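You operate a simulated robot arm through the tools that you are given. There is no shell and no other tool. Be economical: measure what you need, move in short steps, check, and stop when the job is done.

The job below is to be done with a simulated robot arm. You get a single attempt, and the scene is never put back.

JOB
Clear the sink, plug it and fill it to about the 5 L line.
Fine: its blue jug and sponge onto the drainer; plug it before it fills; tap off after; the rest stays. Set down upright: blue jug.
Where things are to end (x, y in the base frame): blue jug within 0.06 m of [0.42, -0.13]; blue sponge within 0.06 m of [0.56, -0.13].
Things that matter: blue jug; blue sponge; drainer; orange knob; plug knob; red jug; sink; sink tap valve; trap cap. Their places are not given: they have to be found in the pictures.

Only the result counts: the job must be done as asked and must still hold three seconds after the hand-in. Knocking over, shifting, dropping, spilling or breaking anything else fails it.

ROBOT AND FRAMES
A 6-joint arm with a two-finger parallel gripper, fixed in place. Base frame: the origin is at the foot of the arm, x ahead of it, y to its left, z up; the work surface is at about z = 0.88. Units: m, rad, N and s.
With the tool pointing down near the work surface it reaches from about 0.24 to 0.64 m from the base axis. Its first joint turns from -1.152 to 1.152 rad. Payload 2.7 kg.
The tool frame sits at the grasp point between the pads (the TCP): z along the fingers, y along the line on which they close. The tips reach 0.023 m beyond it. The gripper opens to 0.094 m. The fingers are 0.038 m wide and 0.01 m thick; the gripper's body (0.054 by 0.096 m) begins 0.039 m behind the TCP.
Orientation is that of the tool frame in the base frame, as a unit quaternion [x, y, z, w]. With the fingers straight down and closing along the base's y, the tool's x points along the base's -x, its y along +y and its z along -z.

CONTROLS
- The arm moves only by the tool servo_tool. Its argument "series" is one flat list of numbers, 7 for each row, row after row: the shift along the tool's x, y, z in cm, then the turn, a rotation vector about the tool's x, y, z in rad, then the closure in counts, from 0 (fully open) to 255 (shut). In form: [x, y, z, rx, ry, rz, jaw, x, y, z, rx, ry, rz, jaw, ...]. A call has 1 to 20 rows; each row is the pose to reach, as a shift and turn from the pose commanded when the call began, along the tool's axes at that moment. Rows are played at 5 a second. More than 0.05 m and 0.15 rad between two rows, or a gripper value outside its range, and nothing of the call is played. A pose out of reach is approached as far as the arm can. The call stops where the force on the tool passes 40 N (or 10 N more than at its start, if that is more) or the arm is blocked; 0.2 s more then pass. The fingers move at their own pace (about 0.045 m/s each) and stop on an object; they squeeze with about 28 N. The grip force told is the motor's: it shows also when the fingers shut on nothing. Time passes only in rows, and 0.2 s behind the last, so rows that repeat a pose let the fingers close. The reply holds the time, the measured pose of the TCP, the force on the tool along the base axes, the opening and the grip force, in the units named above and with some noise, with the torque about the TCP (base axes, N m) and any sound that the robot's microphone picked up, and new pictures: "show" is both (left out), scene, wrist or none.
- Cameras (640 x 400 px; columns grow to the right, rows downward): "scene" is fixed at [0.0753, -0.4274, 1.4137]; the picture's right is [0.80, -0.60, 0.00], its down [-0.28, -0.37, -0.89] and it looks along [0.53, 0.71, -0.46] (base axes); focal length 268 px, centre (320, 200). "wrist" rides on the gripper at [0.086, 0.016, -0.075] in the tool frame; the picture's right is [-0.18, 0.98, 0.00], its down [-0.58, -0.11, -0.81] and it looks along [-0.79, -0.15, 0.59] (tool axes); focal length 243 px, centre (320, 200).
- locate(camera, pixels): there is no depth. For up to 12 entries [column, row, z] of the newest picture of that camera ("zoom" is the newest enlarged one), the place [x, y] in the base frame at which the ray of that pixel passes the height z, good to about 0.003 m. The clock stands still meanwhile.
- zoom(camera, box): a new picture of the part [left, top, right, bottom] of that camera's present view, enlarged. The clock stands still meanwhile.
- job_done(): hands the job in; it is judged then, once.

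Go step by step. Measure first, check grasps and placings, and put right what went wrong. The budget is 80 turns and 200 pictures, counting those below and the enlarged ones. Unless the task says otherwise, let go and move clear before handing in, and close with one line.

The tools are called after ">>>" as a command line: name --argument value ..., lists and objects as JSON in quotes. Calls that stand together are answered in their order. servo_tool: Moves the arm, as the interface text tells. Its arguments: {"type":"object","properties":{"series":{"type":"array","items":{"type":"number"}},"show":{"type":"string","enum":["both","scene","wrist","none"]}},"required":["series"]} The other tools are called the same way: locate (camera, pixels) gives the place at which the rays of pixels pass given heights; zoom (camera, box) takes an enlarged picture of a part of a camera's view; job_done () hands the job in.

At the start:

```text
t: 0.0
position: [0.2843, 0.0708, 1.3248]
orientation: [0.0, 1.0, 0.001, 0.002]
force: [-0.8, 0.0, 0.4]
wrist_torque: [-0.03, 0.01, -0.02]
width: 0.0942
finger_force: 0.1
```

scene: 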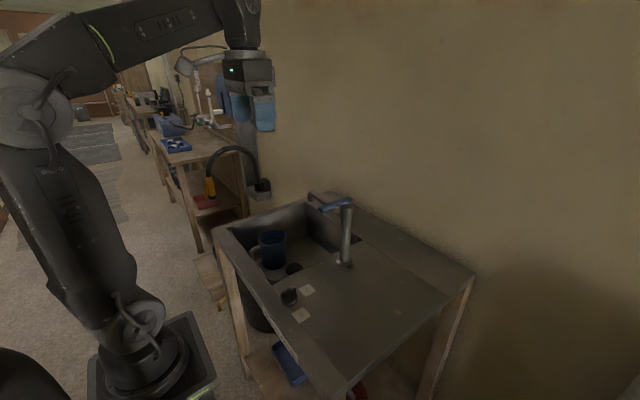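
wrist: 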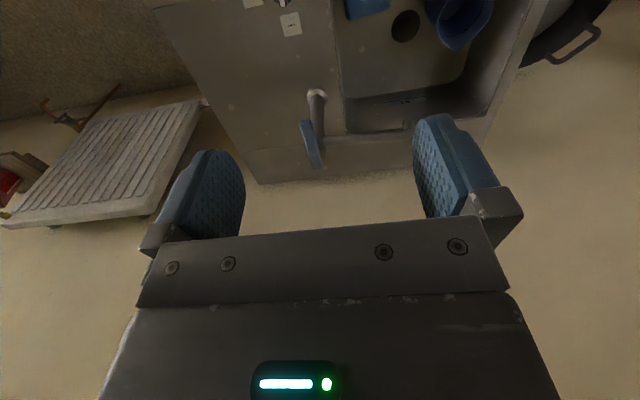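

The scene shows the sink with the tap near (345,235), the jug near (272,248) and a knob near (290,296). The wrist picture shows the drainer at left. I'll enlarge both views.

>>> zoom --camera "scene" --box '[200, 170, 400, 295]'

>>> zoom --camera "scene" --box '[200, 250, 440, 400]'

>>> zoom --camera "wrist" --box '[240, 0, 560, 200]'

>>> zoom --camera "wrist" --box '[0, 0, 340, 230]'

```text
3.20 times, centred on (300, 232) of scene
```

zoom: 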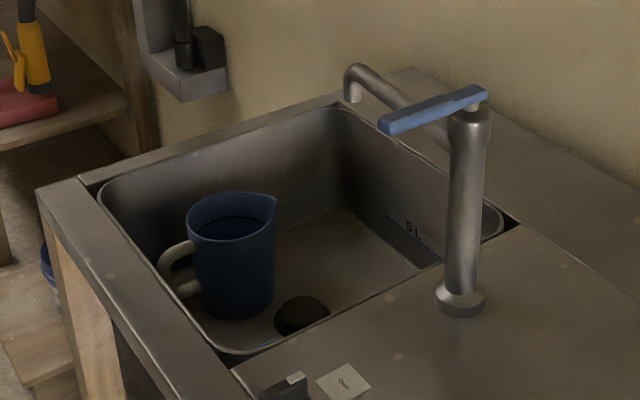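

```text
2.67 times, centred on (320, 325) of scene
```

zoom: 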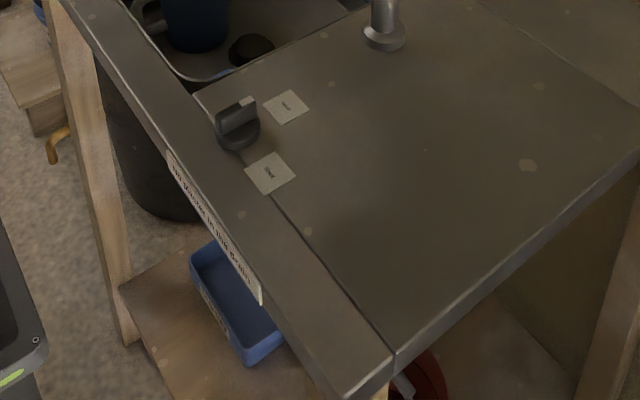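

```text
2.00 times, centred on (400, 100) of wrist
```

zoom: 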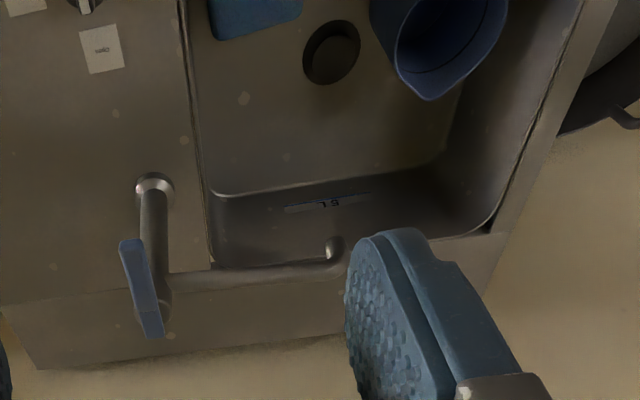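

```text
1.74 times, centred on (170, 115) of wrist
```

zoom: 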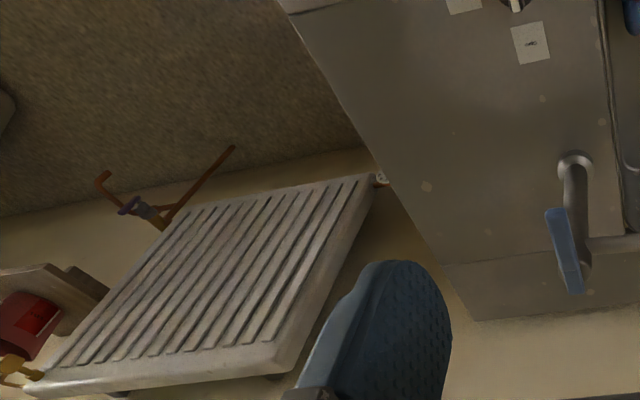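

I can see the knob with two label cards, the tap with its blue lever, the jug, the sponge and the drain. Now I'll measure key points and read the labels.

>>> zoom --camera "scene" --box '[270, 275, 330, 325]'

>>> zoom --camera "scene" --box '[255, 300, 310, 365]'

>>> locate --camera "scene" --pixels '[[344, 264, 0.88], [289, 300, 0.88], [474, 272, 0.88], [348, 396, 0.88], [214, 229, 0.88], [308, 289, 0.88], [302, 314, 0.88], [272, 286, 0.88], [357, 241, 0.88], [306, 204, 0.88], [231, 229, 0.88], [294, 269, 0.73]]'

>>> locate --camera "wrist" --pixels '[[317, 94, 0.88], [290, 24, 0.88], [405, 25, 0.75], [367, 5, 0.75], [462, 20, 0.85], [200, 100, 0.88], [150, 213, 0.88], [5, 227, 0.88], [90, 110, 0.88], [408, 125, 1.0], [310, 145, 1.06], [400, 100, 0.8]]'

```text
8.00 times, centred on (300, 300) of scene
```

zoom: 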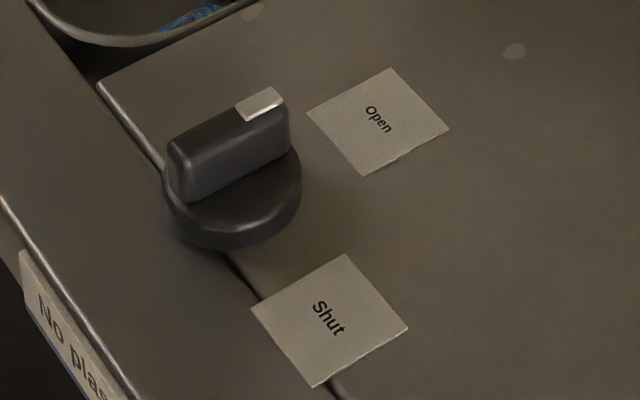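

```text
6.15 times, centred on (282, 332) of scene
```

zoom: 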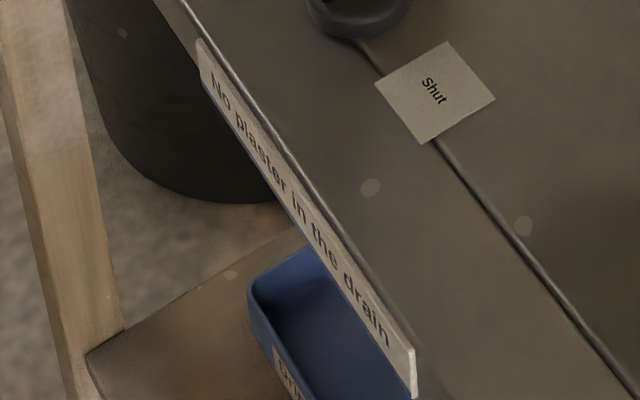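

```text
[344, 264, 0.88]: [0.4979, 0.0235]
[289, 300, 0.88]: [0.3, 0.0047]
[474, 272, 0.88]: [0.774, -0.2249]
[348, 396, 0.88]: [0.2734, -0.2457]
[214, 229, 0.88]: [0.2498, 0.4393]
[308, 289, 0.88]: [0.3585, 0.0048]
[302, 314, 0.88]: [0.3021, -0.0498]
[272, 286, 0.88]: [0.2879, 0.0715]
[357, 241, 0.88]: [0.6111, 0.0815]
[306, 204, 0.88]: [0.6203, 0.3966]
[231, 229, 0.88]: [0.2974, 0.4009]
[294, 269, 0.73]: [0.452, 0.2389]
```

```text
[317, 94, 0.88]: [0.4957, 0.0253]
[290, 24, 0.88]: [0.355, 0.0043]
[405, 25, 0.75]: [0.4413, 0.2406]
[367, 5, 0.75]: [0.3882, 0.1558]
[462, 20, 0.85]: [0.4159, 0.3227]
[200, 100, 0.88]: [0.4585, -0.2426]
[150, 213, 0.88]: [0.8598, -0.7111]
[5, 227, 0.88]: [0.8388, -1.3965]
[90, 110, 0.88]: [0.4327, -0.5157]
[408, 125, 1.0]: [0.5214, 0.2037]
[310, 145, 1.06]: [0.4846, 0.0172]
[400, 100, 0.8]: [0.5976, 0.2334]
```

The knob at about (0.30,0.005) points to "Open"; "Shut" lies on its −y side. I'll tilt the wrist camera down over the sink for a closer look at the jug and the sponge.

>>> servo_tool --series '[0, 3, 0, 0, 0.14, 0, 0, 0, 6, 0, 0, 0.28, 0, 0, 0, 9, 0, 0, 0.42, 0, 0, 0, 12, 0, 0, 0.56, 0, 0, 0, 14, 0, 0, 0.56, 0, 0, 0, 14, 0, 0, 0.56, 0, 0]'

```text
t: 1.4
position: [0.2525, 0.201, 1.229]
orientation: [-0.001, 0.962, 0.001, -0.275]
force: [-0.3, 0.2, 0.3]
wrist_torque: [-0.01, -0.03, -0.03]
width: 0.0943
finger_force: 0.1
out of reach, approached as far as the arm can: row 2, 3, 4, 5, 6
```

scene: 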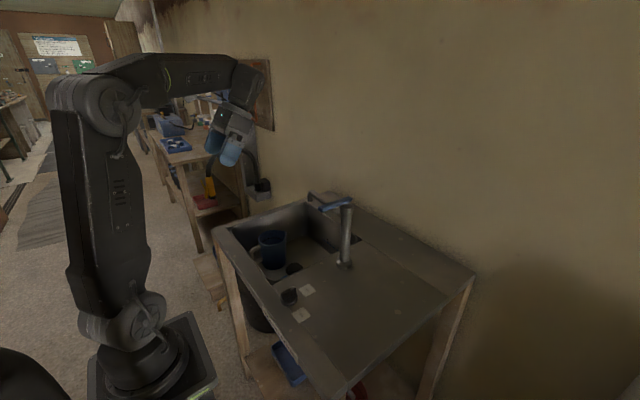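
wrist: 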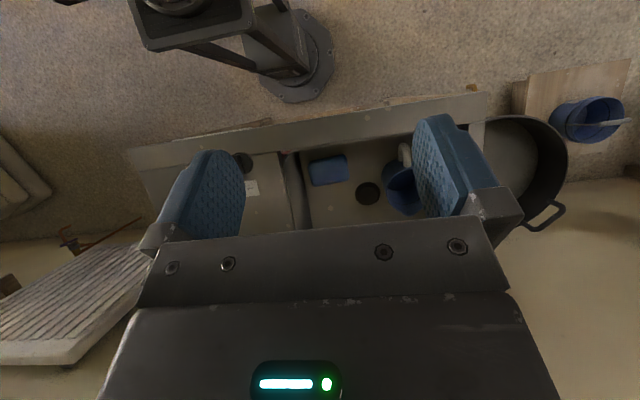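

The view now covers the whole basin: sponge at (328,169), drain at (367,193), jug at (402,185) with its handle toward the base. I'll enlarge and measure.

>>> zoom --camera "wrist" --box '[220, 80, 500, 255]'

>>> locate --camera "wrist" --pixels '[[309, 162, 0.74], [345, 155, 0.74], [348, 179, 0.74], [313, 187, 0.74], [367, 193, 0.725], [402, 165, 0.85], [404, 143, 0.82], [404, 214, 0.85], [384, 172, 0.85]]'

>>> zoom --camera "scene" --box '[235, 215, 315, 285]'

```text
2.29 times, centred on (360, 168) of wrist
```

zoom: 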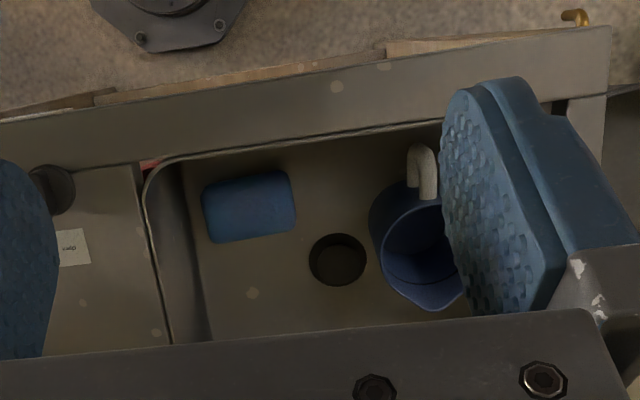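

```text
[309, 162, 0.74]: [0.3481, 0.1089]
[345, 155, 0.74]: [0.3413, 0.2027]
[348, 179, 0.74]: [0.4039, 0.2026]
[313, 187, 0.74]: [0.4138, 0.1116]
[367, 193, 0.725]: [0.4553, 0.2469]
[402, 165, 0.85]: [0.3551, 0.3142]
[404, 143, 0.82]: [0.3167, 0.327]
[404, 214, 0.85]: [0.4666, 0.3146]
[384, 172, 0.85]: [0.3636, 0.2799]
```

```text
5.71 times, centred on (275, 250) of scene
```

zoom: 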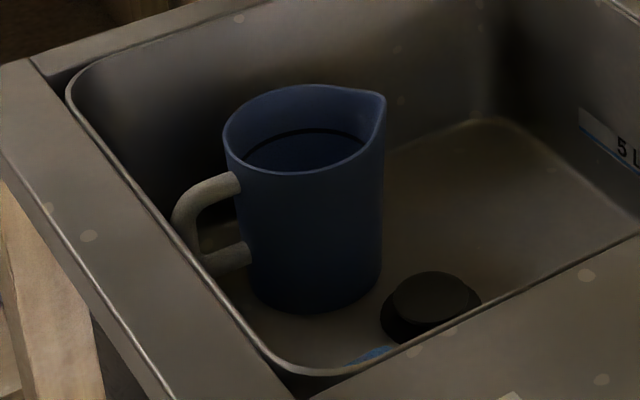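

The jug (rim spans columns 384–424) is partly hidden by the right finger; its handle points to −x. I'll go lower and shift +y to see its width, handle and contents better.

>>> servo_tool --series '[-2.5, 2, 4, 0, 0, 0, 0, -5, 4, 8, 0, 0, 0, 0, -7.5, 6, 12, 0, 0, 0, 0, -9.5, 8, 15.2, 0, 0, 0, 0, -9.5, 8, 15.2, 0, 0, 0, 0]'

```text
refused: row 1 steps farther than a row can; nothing moved
```

>>> servo_tool --series '[-2, 1.6, 3, 0, 0, 0, 0, -4, 3.2, 6, 0, 0, 0, 0, -6, 4.8, 9, 0, 0, 0, 0, -8, 6.4, 12, 0, 0, 0, 0, -9.5, 8, 15.2, 0, 0, 0, 0, -9.5, 8, 15.2, 0, 0, 0, 0]'

```text
t: 2.8
position: [0.2513, 0.2837, 1.049]
orientation: [-0.001, 0.961, 0.0, -0.275]
force: [-0.1, 0.4, -0.5]
wrist_torque: [0.01, -0.01, 0.01]
width: 0.0942
finger_force: 0.1
```

scene: 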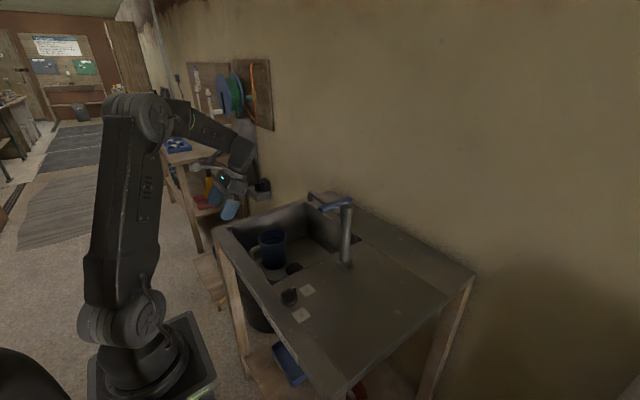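
wrist: 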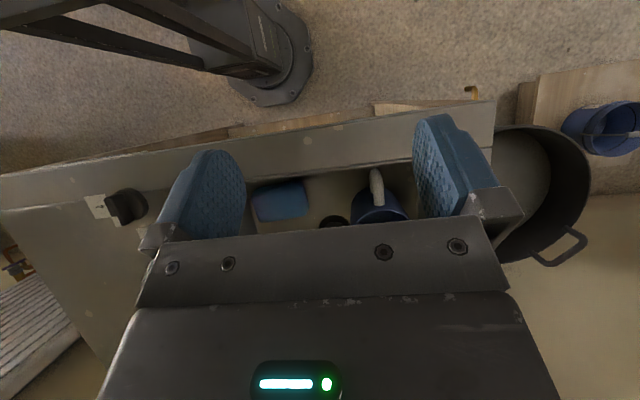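

The jug is now partly under the gripper at (378,205). I'll tilt back so it sits in the open area between the fingers.

>>> servo_tool --series '[0, 0, 0, 0, -0.14, 0, 0, 0, 0, 0, 0, -0.28, 0, 0, 0, 0, 0, 0, -0.4, 0, 0, 0, 0, 0, 0, -0.4, 0, 0]' --show "wrist"

>>> zoom --camera "wrist" --box '[220, 40, 460, 240]'

```text
t: 3.8
position: [0.2526, 0.2842, 1.0502]
orientation: [0.0, 0.997, 0.0, -0.077]
force: [0.1, -0.3, 0.9]
wrist_torque: [-0.03, 0.03, 0.01]
width: 0.0939
finger_force: 0.1
```

wrist: 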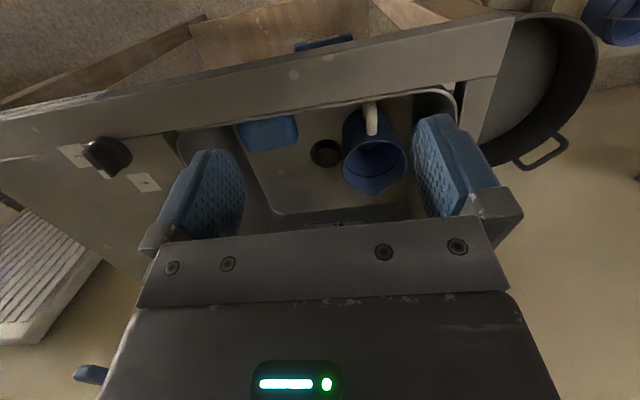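

```text
2.00 times, centred on (340, 140) of wrist
```

zoom: 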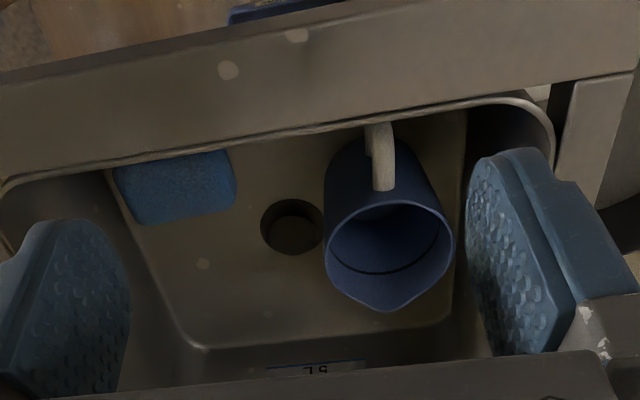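

The jug is clear now: rim from (325,255) to (453,245) in the zoom, handle top end near (383,188), and a dark line inside. I'll measure its width and height.

>>> locate --camera "zoom" --pixels '[[325, 252, 0.84], [453, 243, 0.84], [325, 252, 0.86], [453, 243, 0.86], [383, 188, 0.82], [383, 188, 0.84], [379, 126, 0.81], [388, 203, 0.85], [388, 310, 0.85], [292, 227, 0.725], [235, 190, 0.75], [130, 222, 0.75]]'

>>> locate --camera "scene" --pixels '[[258.2, 238, 0.84], [258.2, 238, 0.86], [286, 233, 0.84], [286, 233, 0.86], [260, 247, 0.82], [260, 247, 0.84], [250, 253, 0.81], [274, 269, 0.725], [263, 265, 0.725]]'

>>> zoom --camera "wrist" --box '[230, 90, 420, 210]'

```text
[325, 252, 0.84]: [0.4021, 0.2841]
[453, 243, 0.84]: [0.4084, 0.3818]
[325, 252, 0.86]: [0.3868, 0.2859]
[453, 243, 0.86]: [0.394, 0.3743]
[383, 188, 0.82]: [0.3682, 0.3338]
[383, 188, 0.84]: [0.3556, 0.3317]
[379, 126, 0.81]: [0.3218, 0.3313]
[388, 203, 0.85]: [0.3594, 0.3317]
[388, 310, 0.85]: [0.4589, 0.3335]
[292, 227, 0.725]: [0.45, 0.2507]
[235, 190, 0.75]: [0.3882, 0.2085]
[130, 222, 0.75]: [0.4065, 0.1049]
```

```text
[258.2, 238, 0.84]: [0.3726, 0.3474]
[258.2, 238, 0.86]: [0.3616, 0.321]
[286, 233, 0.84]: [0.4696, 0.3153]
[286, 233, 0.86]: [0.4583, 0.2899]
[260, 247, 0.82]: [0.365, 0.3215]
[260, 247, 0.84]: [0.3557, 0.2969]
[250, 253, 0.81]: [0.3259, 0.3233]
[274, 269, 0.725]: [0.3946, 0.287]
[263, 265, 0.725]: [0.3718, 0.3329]
```

```text
3.33 times, centred on (325, 150) of wrist
```

zoom: 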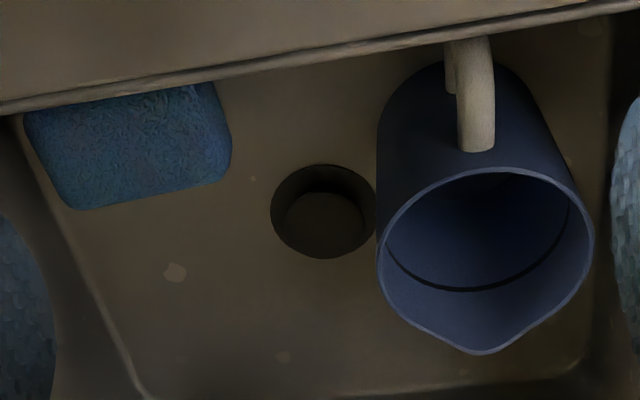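

The jug's rim is at z≈0.84, about 0.097 across (too wide to span), centred near (0.41,0.333). The camera would strike the front strip in a handle grip, so I'll pinch the −y wall, one finger inside, after moving level above it.

>>> servo_tool --series '[-4, 0.1, -0.6, 0, -0.08, 0, 119, -8, 0.2, -1.2, 0, -0.155, 0, 119, -12, 0.3, -1.8, 0, -0.155, 0, 119, -15.5, 0.4, -2.4, 0, -0.155, 0, 119, -15.5, 0.4, -2.4, 0, -0.155, 0, 119]'

>>> locate --camera "scene" --pixels '[[320, 209, 1.06], [352, 200, 1.07], [311, 200, 1.06], [347, 203, 1.05]]'

```text
t: 5.0
position: [0.4098, 0.2884, 1.0483]
orientation: [-0.001, 1.0, 0.0, 0.0]
force: [0.1, -0.1, -0.3]
wrist_torque: [0.02, 0.03, 0.01]
width: 0.05
finger_force: 0.1
```

scene: 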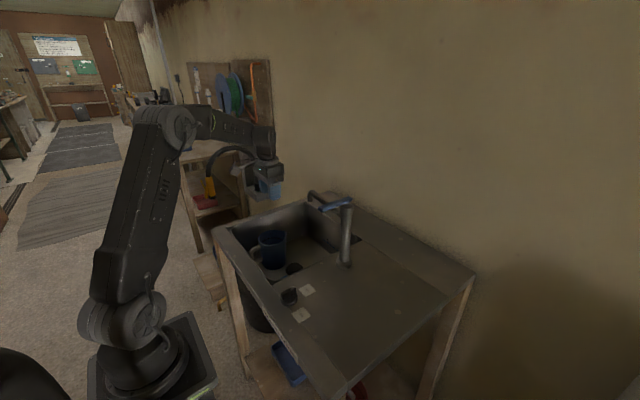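
wrist: 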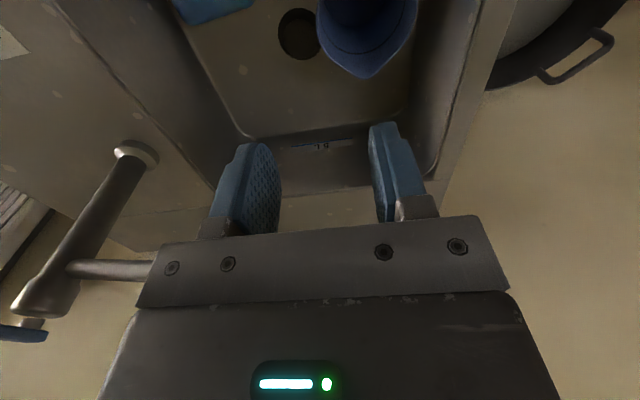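

```text
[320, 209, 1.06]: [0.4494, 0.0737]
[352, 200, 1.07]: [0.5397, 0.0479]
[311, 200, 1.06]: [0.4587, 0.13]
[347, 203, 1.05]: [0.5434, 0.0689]
```

The tap spout (tip near (0.52,0.20)) is clear of the gripper. I'll descend to z≈0.88, just above the jug, and check alignment.

>>> servo_tool --series '[0, 0, 4, 0, 0, 0, 119, 0, 0, 8, 0, 0, 0, 119, 0, 0, 12, 0, 0, 0, 119, 0, 0, 16, 0, 0, 0, 119, 0, 0, 16, 0, 0, 0, 119]'

>>> zoom --camera "scene" --box '[220, 190, 330, 290]'

```text
t: 6.2
position: [0.409, 0.2877, 0.8897]
orientation: [0.0, 1.0, 0.0, -0.001]
force: [-0.3, -0.3, -0.4]
wrist_torque: [-0.01, 0.01, 0.0]
width: 0.05
finger_force: 0.0
```

scene: 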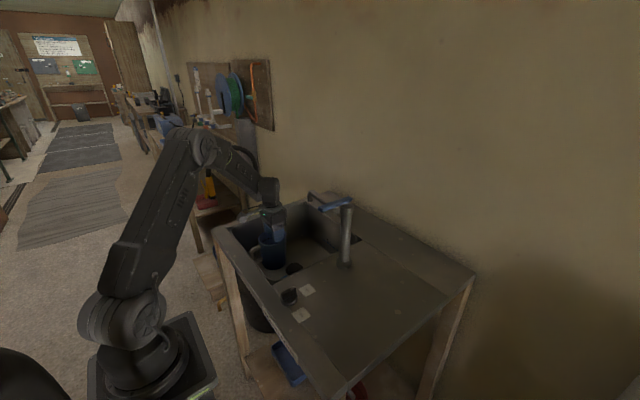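
wrist: 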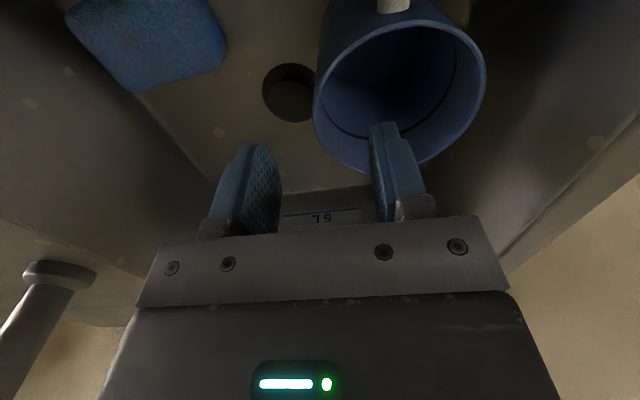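

```text
4.00 times, centred on (275, 240) of scene
```

zoom: 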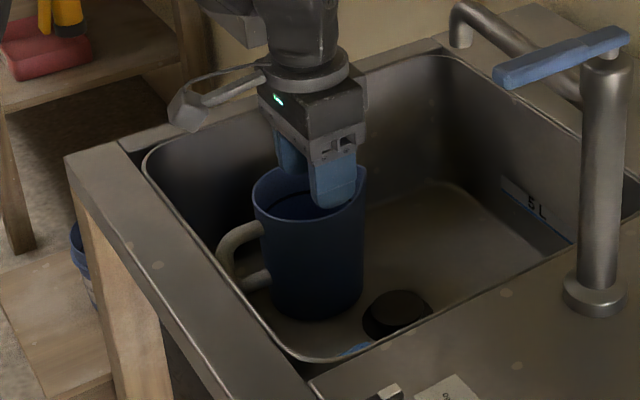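

The outer finger is left of the jug and the inner one over the opening. I'll check the rim positions precisely from this close view.

>>> locate --camera "wrist" --pixels '[[314, 92, 0.84], [486, 76, 0.84], [395, 20, 0.84], [365, 172, 0.84], [314, 92, 0.83], [486, 76, 0.83], [390, 8, 0.81], [345, 160, 0.84]]'

```text
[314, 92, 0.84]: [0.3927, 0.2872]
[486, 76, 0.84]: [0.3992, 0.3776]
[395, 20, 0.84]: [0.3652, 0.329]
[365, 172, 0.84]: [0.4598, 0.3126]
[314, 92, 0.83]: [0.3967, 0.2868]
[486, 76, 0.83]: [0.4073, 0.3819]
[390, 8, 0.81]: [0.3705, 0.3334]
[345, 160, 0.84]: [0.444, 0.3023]
```

The jug's −y wall is at y≈0.287 with centre near (0.41,0.333), so the pads straddle it. I'll go down to z≈0.822 and close.

>>> servo_tool --series '[0, 0, 3, 0, 0, 0, 119, 0, 0, 5, 0, 0, 0, 119, 0, 0, 6.8, 0, 0, 0, 119, 0, 0, 6.8, 0, 0, 0, 119, 0, 0, 6.8, 0, 0, 0, 200, 0, 0, 6.8, 0, 0, 0, 255, 0, 0, 6.8, 0, 0, 0, 255, 0, 0, 6.8, 0, 0, 0, 255, 0, 0, 6.8, 0, 0, 0, 255]'

>>> zoom --camera "scene" --box '[220, 190, 330, 290]'

```text
t: 8.2
position: [0.4089, 0.289, 0.8209]
orientation: [-0.001, 1.0, 0.002, 0.001]
force: [-2.8, 1.8, 8.6]
wrist_torque: [0.94, 0.33, 0.22]
width: 0.003
finger_force: 28.4
```

scene: 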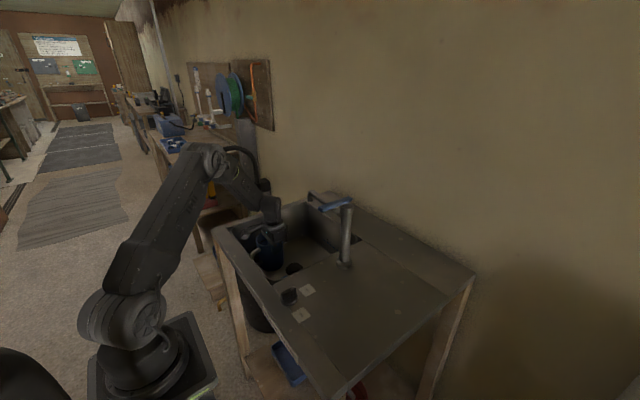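
wrist: 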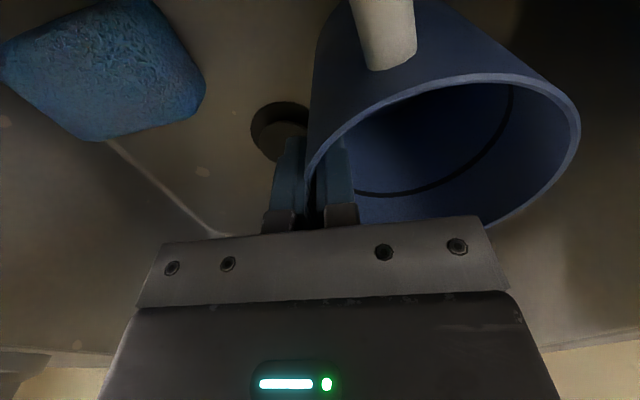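

```text
4.00 times, centred on (275, 240) of scene
```

zoom: 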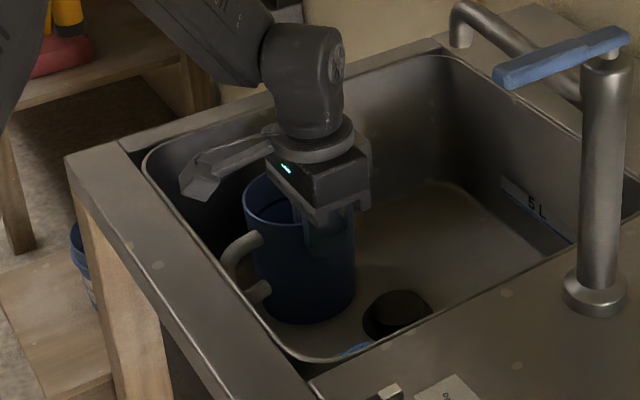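

The pads hold the wall (opening 0.003 m, 28 N). I'll lift 2 cm slowly and check that the jug stays level.

>>> servo_tool --series '[0, 0, -0.5, 0, 0, 0, 255, 0, 0, -1, 0, 0, 0, 255, 0, 0, -1.5, 0, 0, 0, 255, 0, 0, -2, 0, 0, 0, 255, 0, 0, -2, 0, 0, 0, 255, 0, 0, -2, 0, 0, 0, 255]'

>>> zoom --camera "scene" --box '[220, 190, 330, 290]'

```text
t: 9.6
position: [0.4072, 0.2884, 0.8407]
orientation: [0.0, 1.0, 0.001, -0.001]
force: [0.7, 0.2, -1.4]
wrist_torque: [-0.03, -0.03, -0.02]
width: 0.0024
finger_force: 28.1
```

scene: 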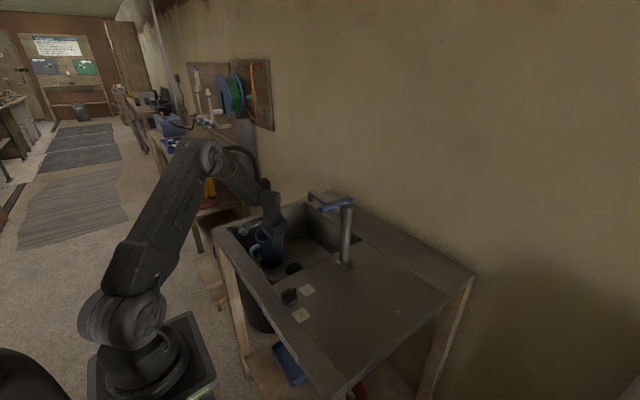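
wrist: 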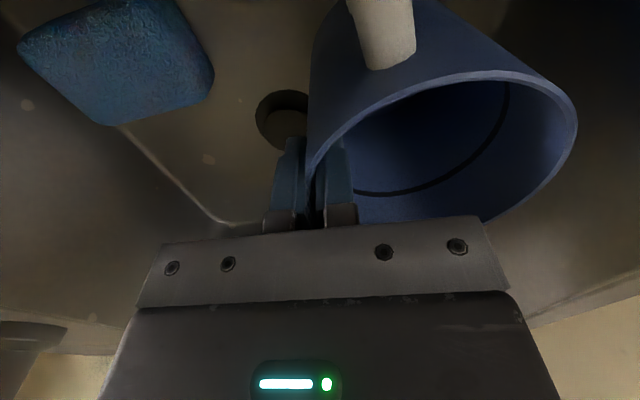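

```text
4.00 times, centred on (275, 240) of scene
```

zoom: 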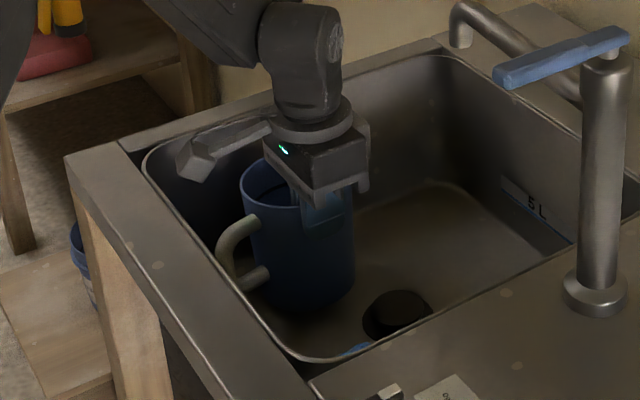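

The jug is off the floor and level. I'll lift it to z≈1.06 and pull back to x≈0.355 to stay clear of the tap.

>>> servo_tool --series '[0, 0, -3, 0, 0, 0, 255, 0, 0, -6, 0, 0, 0, 255, 0, 0, -9, 0, 0, 0, 255, 0, 0, -12, 0, 0, 0, 255, 0, 0, -15, 0, 0, 0, 255, 0, 0, -18, 0, 0, 0, 255, 1.5, 0, -20, 0, 0, 0, 255, 3.5, 0, -22, 0, 0, 0, 255, 5.2, 0, -22, 0, 0, 0, 255, 5.2, 0, -22, 0, 0, 0, 255]'

```text
t: 11.8
position: [0.3561, 0.2884, 1.0616]
orientation: [0.0, 1.0, 0.001, -0.001]
force: [0.4, 0.6, -1.0]
wrist_torque: [-0.04, -0.02, -0.01]
width: 0.0023
finger_force: 27.9
```

scene: 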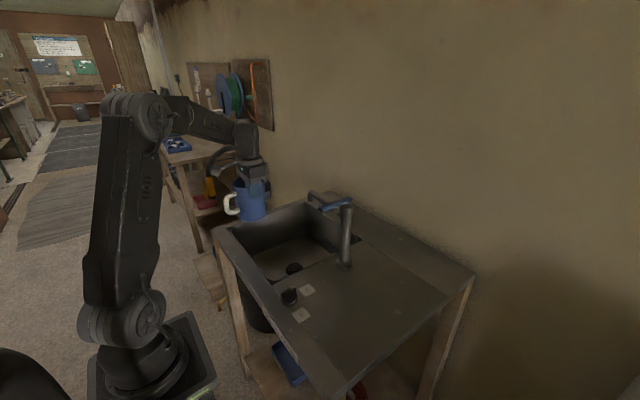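
wrist: 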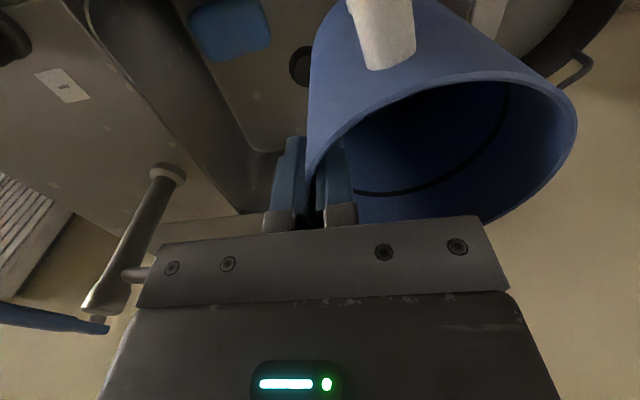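

The jug is held level at (0.356,0.288,1.06). I'll carry it along −y to y≈−0.175 at this x, then out to x=0.42.

>>> servo_tool --series '[0, -3.9, 0, 0, 0, 0, 255, 0, -7.8, 0, 0, 0, 0, 255, 0, -11.7, 0, 0, 0, 0, 255, 0, -15.6, 0, 0, 0, 0, 255, 0, -19.5, 0, 0, 0, 0, 255, 0, -23.4, 0, 0, 0, 0, 255, 0, -27.3, 0, 0, 0, 0, 255, 0, -31.2, 0, 0, 0, 0, 255, 0, -35, 0, 0, 0, 0, 255, 0, -39, 0, 0, 0, 0, 255, 0, -42.5, 0, 0, 0, 0, 255, 0, -46, 0, 0, 0, 0, 255, -3, -46.4, 0, 0, 0, 0, 255, -6, -46.4, 0, 0, 0, 0, 255, -6.4, -46.4, 0, 0, 0, 0, 255, -6.4, -46.4, 0, 0, 0, 0, 255]'

```text
t: 15.2
position: [0.4211, -0.1768, 1.0603]
orientation: [0.0, 1.0, 0.001, -0.001]
force: [0.1, 0.0, -2.6]
wrist_torque: [-0.01, -0.04, -0.02]
width: 0.0026
finger_force: 27.8
```

scene: 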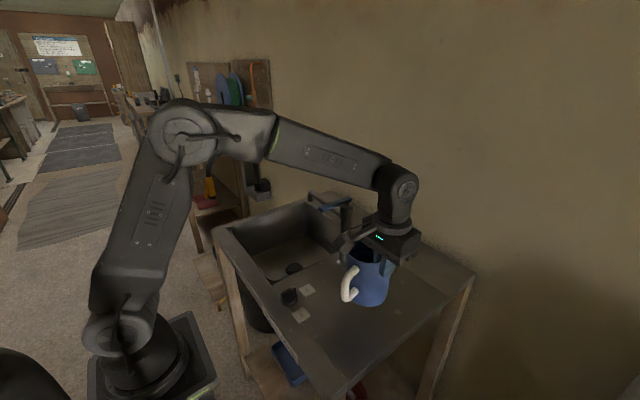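
wrist: 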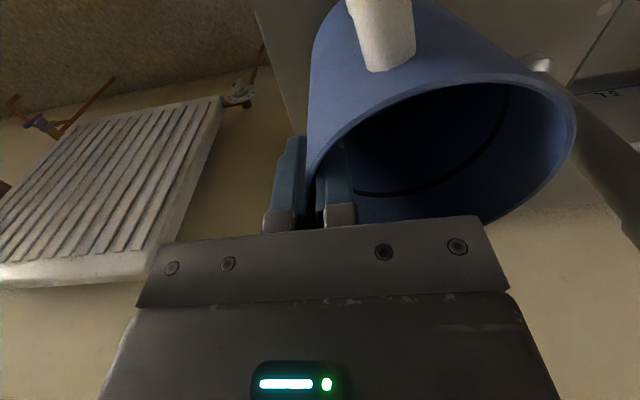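

The jug is over the drainer. I'll lower it to about 1 cm above contact, then creep down.

>>> servo_tool --series '[0, 0, 2, 0, 0, 0, 255, 0, 0, 4, 0, 0, 0, 255, 0, 0, 6, 0, 0, 0, 255, 0, 0, 6.8, 0, 0, 0, 255, 0, 0, 6.8, 0, 0, 0, 255]'

>>> zoom --camera "scene" --box '[310, 230, 430, 330]'

```text
t: 16.4
position: [0.4209, -0.1767, 0.993]
orientation: [0.001, 1.0, 0.001, -0.001]
force: [-0.1, 1.0, -1.3]
wrist_torque: [-0.06, -0.04, -0.02]
width: 0.0023
finger_force: 27.7
```

scene: 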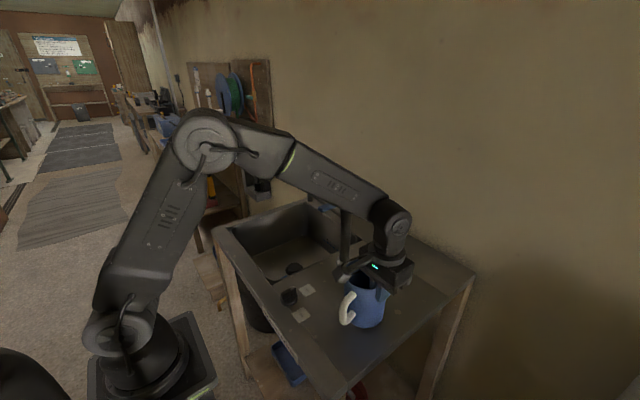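
wrist: 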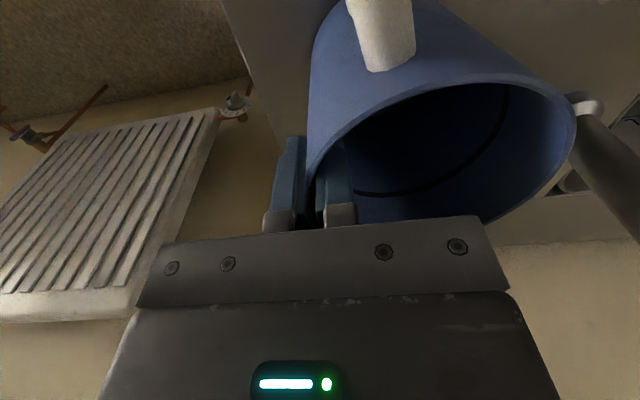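

```text
4.00 times, centred on (370, 280) of scene
```

zoom: 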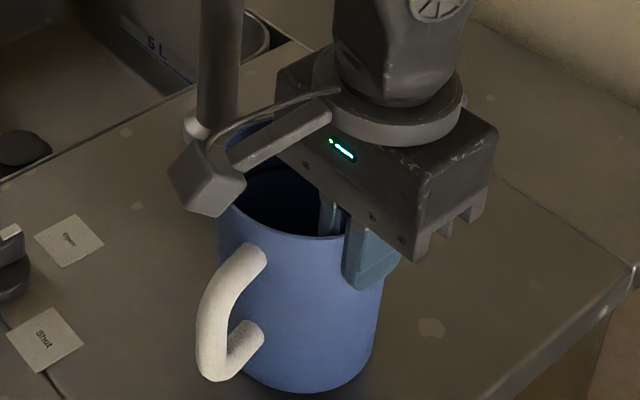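

Level and just above the surface. I'll creep down until the force rises.

>>> servo_tool --series '[0, 0, 0.3, 0, 0, 0, 255, 0, 0, 0.6, 0, 0, 0, 255, 0, 0, 0.9, 0, 0, 0, 255, 0, 0, 0.9, 0, 0, 0, 255]' --show "none"

```text
t: 17.4
position: [0.4213, -0.1764, 0.9835]
orientation: [0.0, 1.0, 0.0, 0.001]
force: [0.2, -8.1, 21.9]
wrist_torque: [0.96, -0.08, -0.07]
width: 0.0036
finger_force: 27.4
```

Contact (22 N up). I'll ease 2 mm, open to about 0.05 m and rise straight up.

>>> servo_tool --series '[0, 0, -0.2, 0, 0, 0, 255, 0, 0, -0.2, 0, 0, 0, 200, 0, 0, -0.2, 0, 0, 0, 140, 0, 0, -0.2, 0, 0, 0, 130, 0, 0, -0.2, 0, 0, 0, 130, 0, 0, -0.2, 0, 0, 0, 130]' --show "none"

>>> zoom --camera "scene" --box '[310, 230, 430, 330]'

>>> zoom --camera "wrist" --box '[160, 0, 640, 300]'

```text
t: 18.8
position: [0.4204, -0.1767, 0.9858]
orientation: [0.0, 1.0, 0.001, -0.001]
force: [-0.1, 0.0, -0.8]
wrist_torque: [-0.03, -0.01, -0.04]
width: 0.046
finger_force: 0.2
```

```text
4.00 times, centred on (370, 280) of scene
```

zoom: 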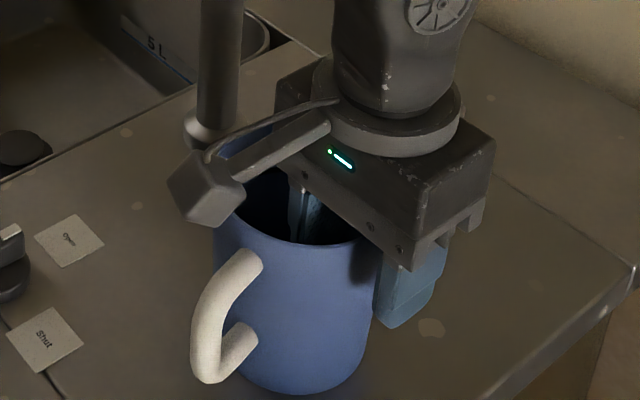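

```text
1.33 times, centred on (400, 150) of wrist
```

zoom: 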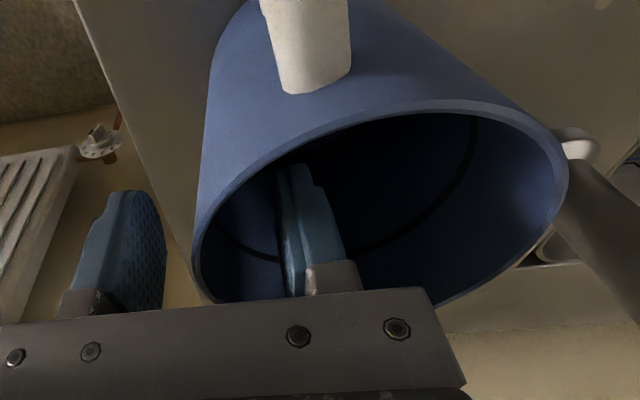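

Released and standing. I'll rise 14 cm straight up.

>>> servo_tool --series '[0, 0, -2, 0, 0, 0, 130, 0, 0, -5, 0, 0, 0, 130, 0, 0, -9, 0, 0, 0, 130, 0, 0, -13, 0, 0, 0, 130, 0, 0, -15, 0, 0, 0, 130, 0, 0, -15, 0, 0, 0, 130]'

>>> zoom --camera "scene" --box '[310, 230, 430, 330]'

>>> zoom --camera "scene" --box '[290, 180, 370, 240]'

```text
t: 20.2
position: [0.422, -0.1755, 1.1361]
orientation: [0.0, 1.0, 0.001, 0.0]
force: [0.5, 0.4, 0.8]
wrist_torque: [0.0, 0.03, 0.0]
width: 0.0461
finger_force: 0.2
```

scene: 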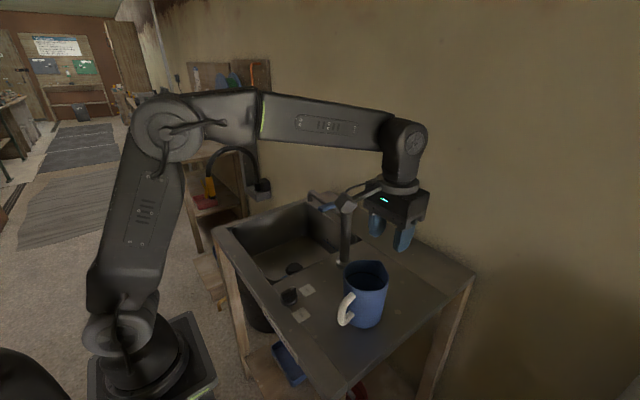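
wrist: 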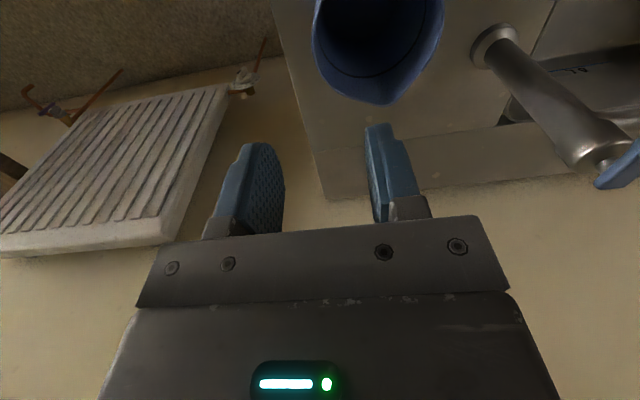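

```text
4.00 times, centred on (370, 280) of scene
```

zoom: 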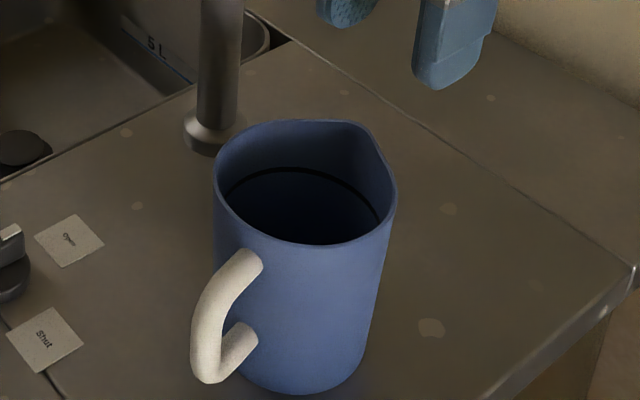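

```text
6.67 times, centred on (330, 210) of scene
```

zoom: 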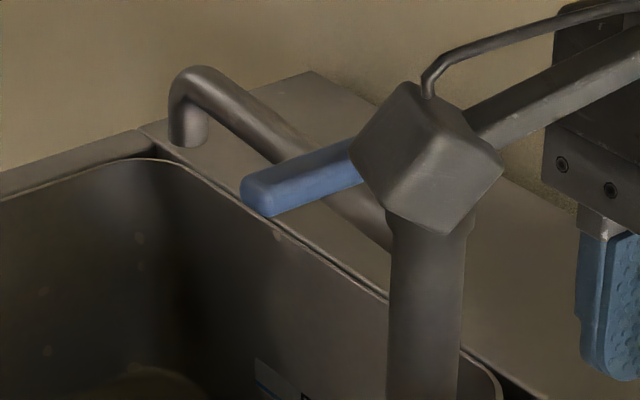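

The jug stands upright on the drainer. Next is the sponge: I'll move above it at (0.372,0.155) while yawing 90° so the fingers close along x, with the camera on the basin side.

>>> servo_tool --series '[4, 0, 0, 0, 0, 0.14, 130, 6, 3, 0, 0, 0, 0.28, 100, 6, 6, 0, 0, 0, 0.42, 60, 6, 9, 0, 0, 0, 0.56, 30, 6, 12, 0, 0, 0, 0.7, 30, 6, 15, 0, 0, 0, 0.84, 30, 6, 18, 0, 0, 0, 0.98, 30, 6, 21, 0, 0, 0, 1.12, 30, 6, 24, 0, 0, 0, 1.26, 30, 6, 27, 0, 0, 0, 1.4, 30, 6, 30, 0, 0, 0, 1.54, 30, 5, 33, 0, 0, 0, 1.571, 30, 5, 33, 0, 0, 0, 1.571, 30]'

>>> locate --camera "scene" --pixels '[[366, 276, 0.998], [364, 318, 0.885]]'

```text
t: 23.0
position: [0.3704, 0.1545, 1.1364]
orientation: [0.707, 0.707, 0.0, -0.001]
force: [0.6, -0.4, 0.5]
wrist_torque: [-0.04, 0.0, 0.0]
width: 0.0829
finger_force: 0.1
```

scene: 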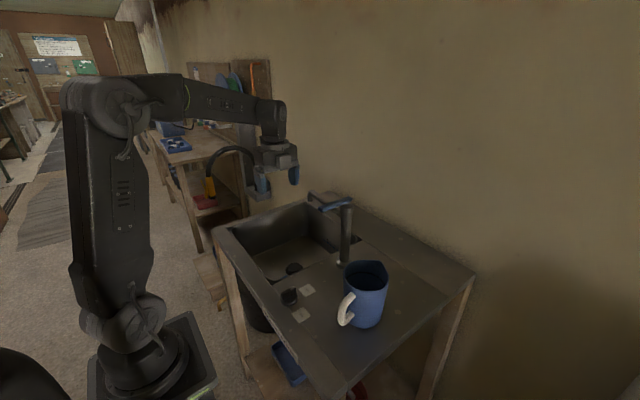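
wrist: 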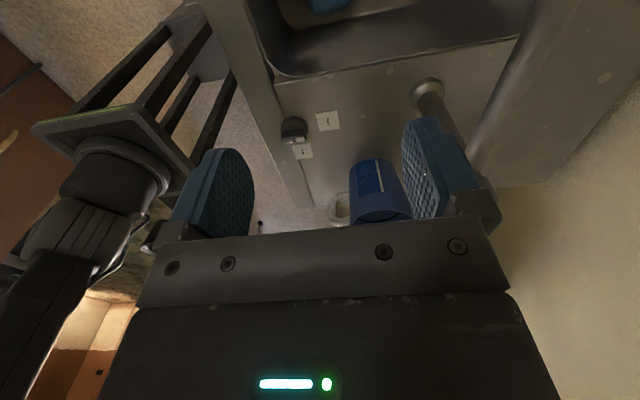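

```text
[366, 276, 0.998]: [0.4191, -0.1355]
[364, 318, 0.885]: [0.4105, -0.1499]
```

The jug is at about (0.42,−0.135), within tolerance. I'll descend to z≈0.90 over the sponge and re-measure.

>>> servo_tool --series '[0, 0, 4.5, 0, 0, 0, 30, 0, 0, 9, 0, 0, 0, 30, 0, 0, 13.5, 0, 0, 0, 30, 0, 0, 18, 0, 0, 0, 30, 0, 0, 22, 0, 0, 0, 30, 0, 0, 24, 0, 0, 0, 30, 0, 0, 24, 0, 0, 0, 30]'

>>> zoom --camera "scene" --box '[230, 190, 340, 290]'

```text
t: 24.6
position: [0.3705, 0.1533, 0.8961]
orientation: [0.708, 0.707, 0.0, -0.001]
force: [0.5, 0.7, 0.0]
wrist_torque: [0.01, 0.02, -0.04]
width: 0.0829
finger_force: 0.1
```

scene: 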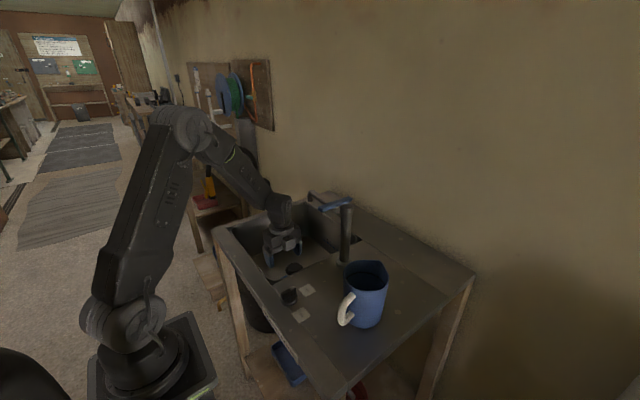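
wrist: 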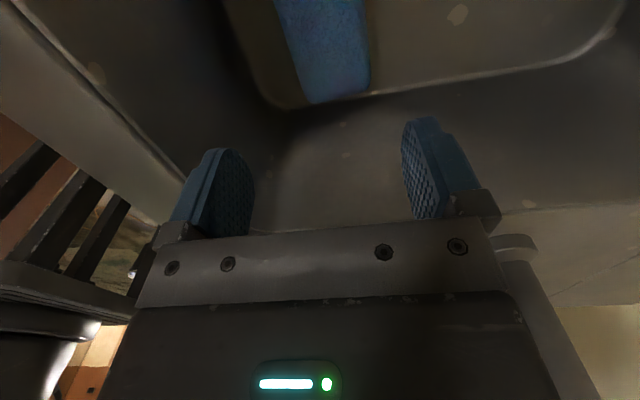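

```text
4.00 times, centred on (285, 240) of scene
```

zoom: 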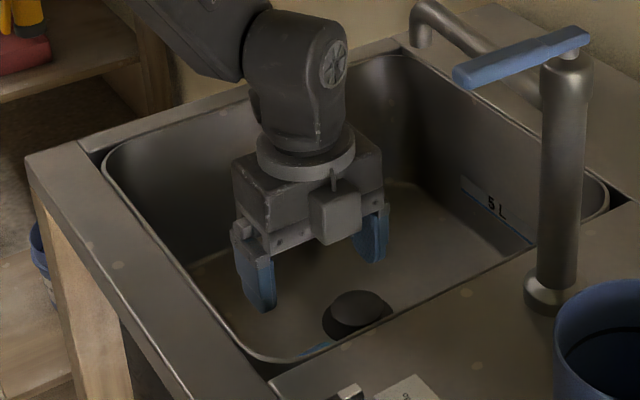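

A box-shaped feature shows on the gripper's −y face at (335,210) in the zoom, which matters near the basin wall. I'll look closer and measure the sponge's edges.

>>> zoom --camera "scene" --box '[255, 215, 315, 285]'

>>> zoom --camera "wrist" --box '[200, 0, 460, 160]'

>>> locate --camera "wrist" --pixels '[[306, 103, 0.74], [368, 90, 0.74], [362, 0, 0.74], [276, 8, 0.74], [290, 110, 0.724], [400, 88, 0.724], [292, 106, 0.724]]'

```text
5.71 times, centred on (285, 250) of scene
```

zoom: 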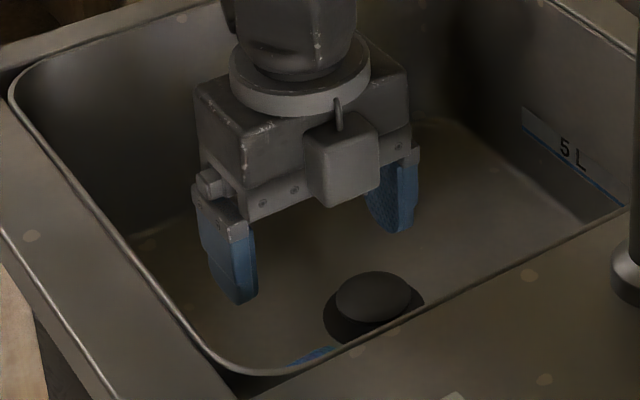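

```text
2.46 times, centred on (330, 80) of wrist
```

zoom: 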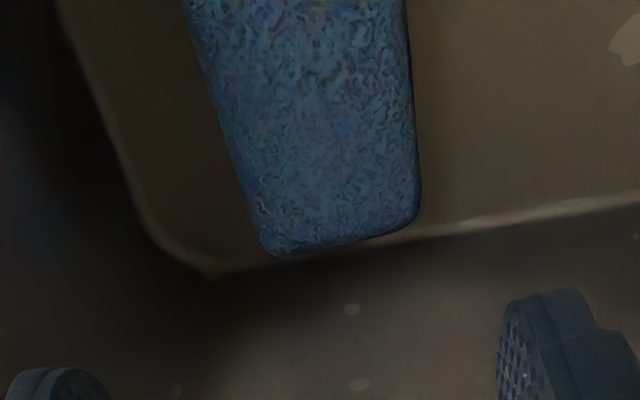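

```text
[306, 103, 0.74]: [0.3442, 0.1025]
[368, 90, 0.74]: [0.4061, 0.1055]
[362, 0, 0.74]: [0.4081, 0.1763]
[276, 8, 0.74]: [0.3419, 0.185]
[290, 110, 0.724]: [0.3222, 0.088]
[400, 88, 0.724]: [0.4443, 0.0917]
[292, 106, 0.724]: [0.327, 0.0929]
```

The sponge spans x 0.343–0.407, y 0.104–0.20, and the box reaches about 6 cm toward −y. I'll grip at (0.3775,0.170), opening 0.078, and descend to z≈0.757.

>>> servo_tool --series '[1.7, 0.7, 3, 0, 0, 0, 44, 1.7, 0.7, 6, 0, 0, 0, 44, 1.7, 0.7, 9, 0, 0, 0, 44, 1.7, 0.7, 11, 0, 0, 0, 44, 1.7, 0.7, 13, 0, 0, 0, 44, 1.7, 0.7, 13.9, 0, 0, 0, 44, 1.7, 0.7, 13.9, 0, 0, 0, 44]'

>>> zoom --camera "scene" --box '[250, 210, 330, 290]'

```text
t: 26.2
position: [0.3772, 0.1706, 0.7581]
orientation: [0.707, 0.707, 0.0, -0.002]
force: [0.4, 0.6, 0.2]
wrist_torque: [-0.07, -0.01, 0.01]
width: 0.0777
finger_force: 0.0
```

scene: 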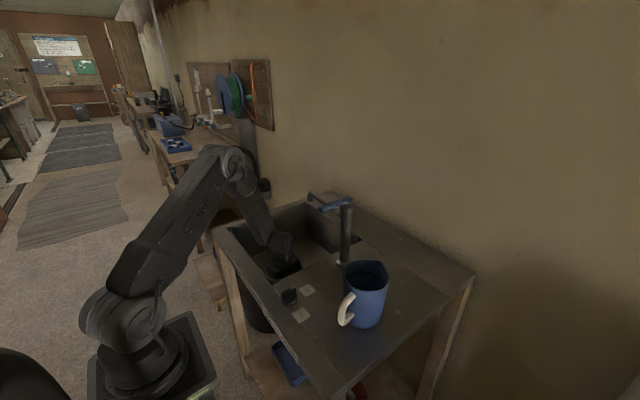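
wrist: 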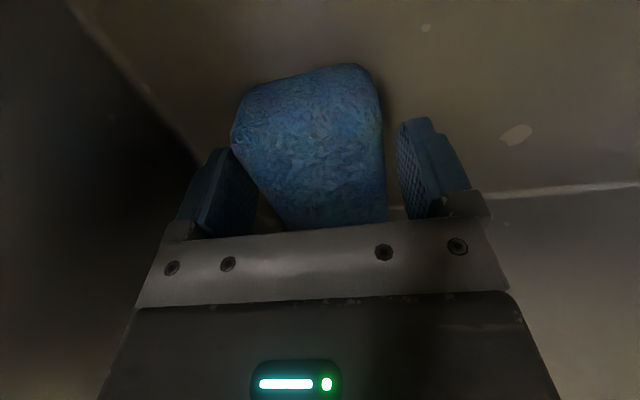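

```text
5.00 times, centred on (290, 250) of scene
```

zoom: 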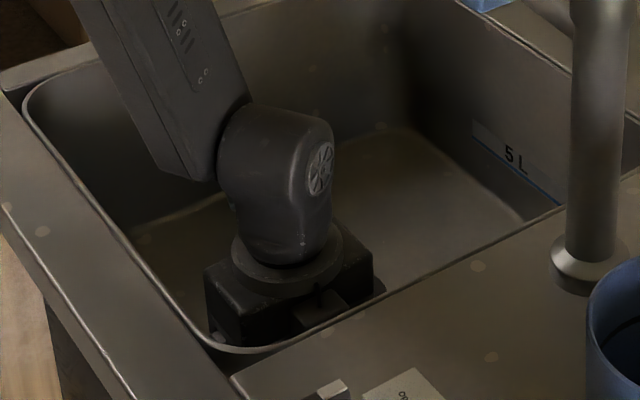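

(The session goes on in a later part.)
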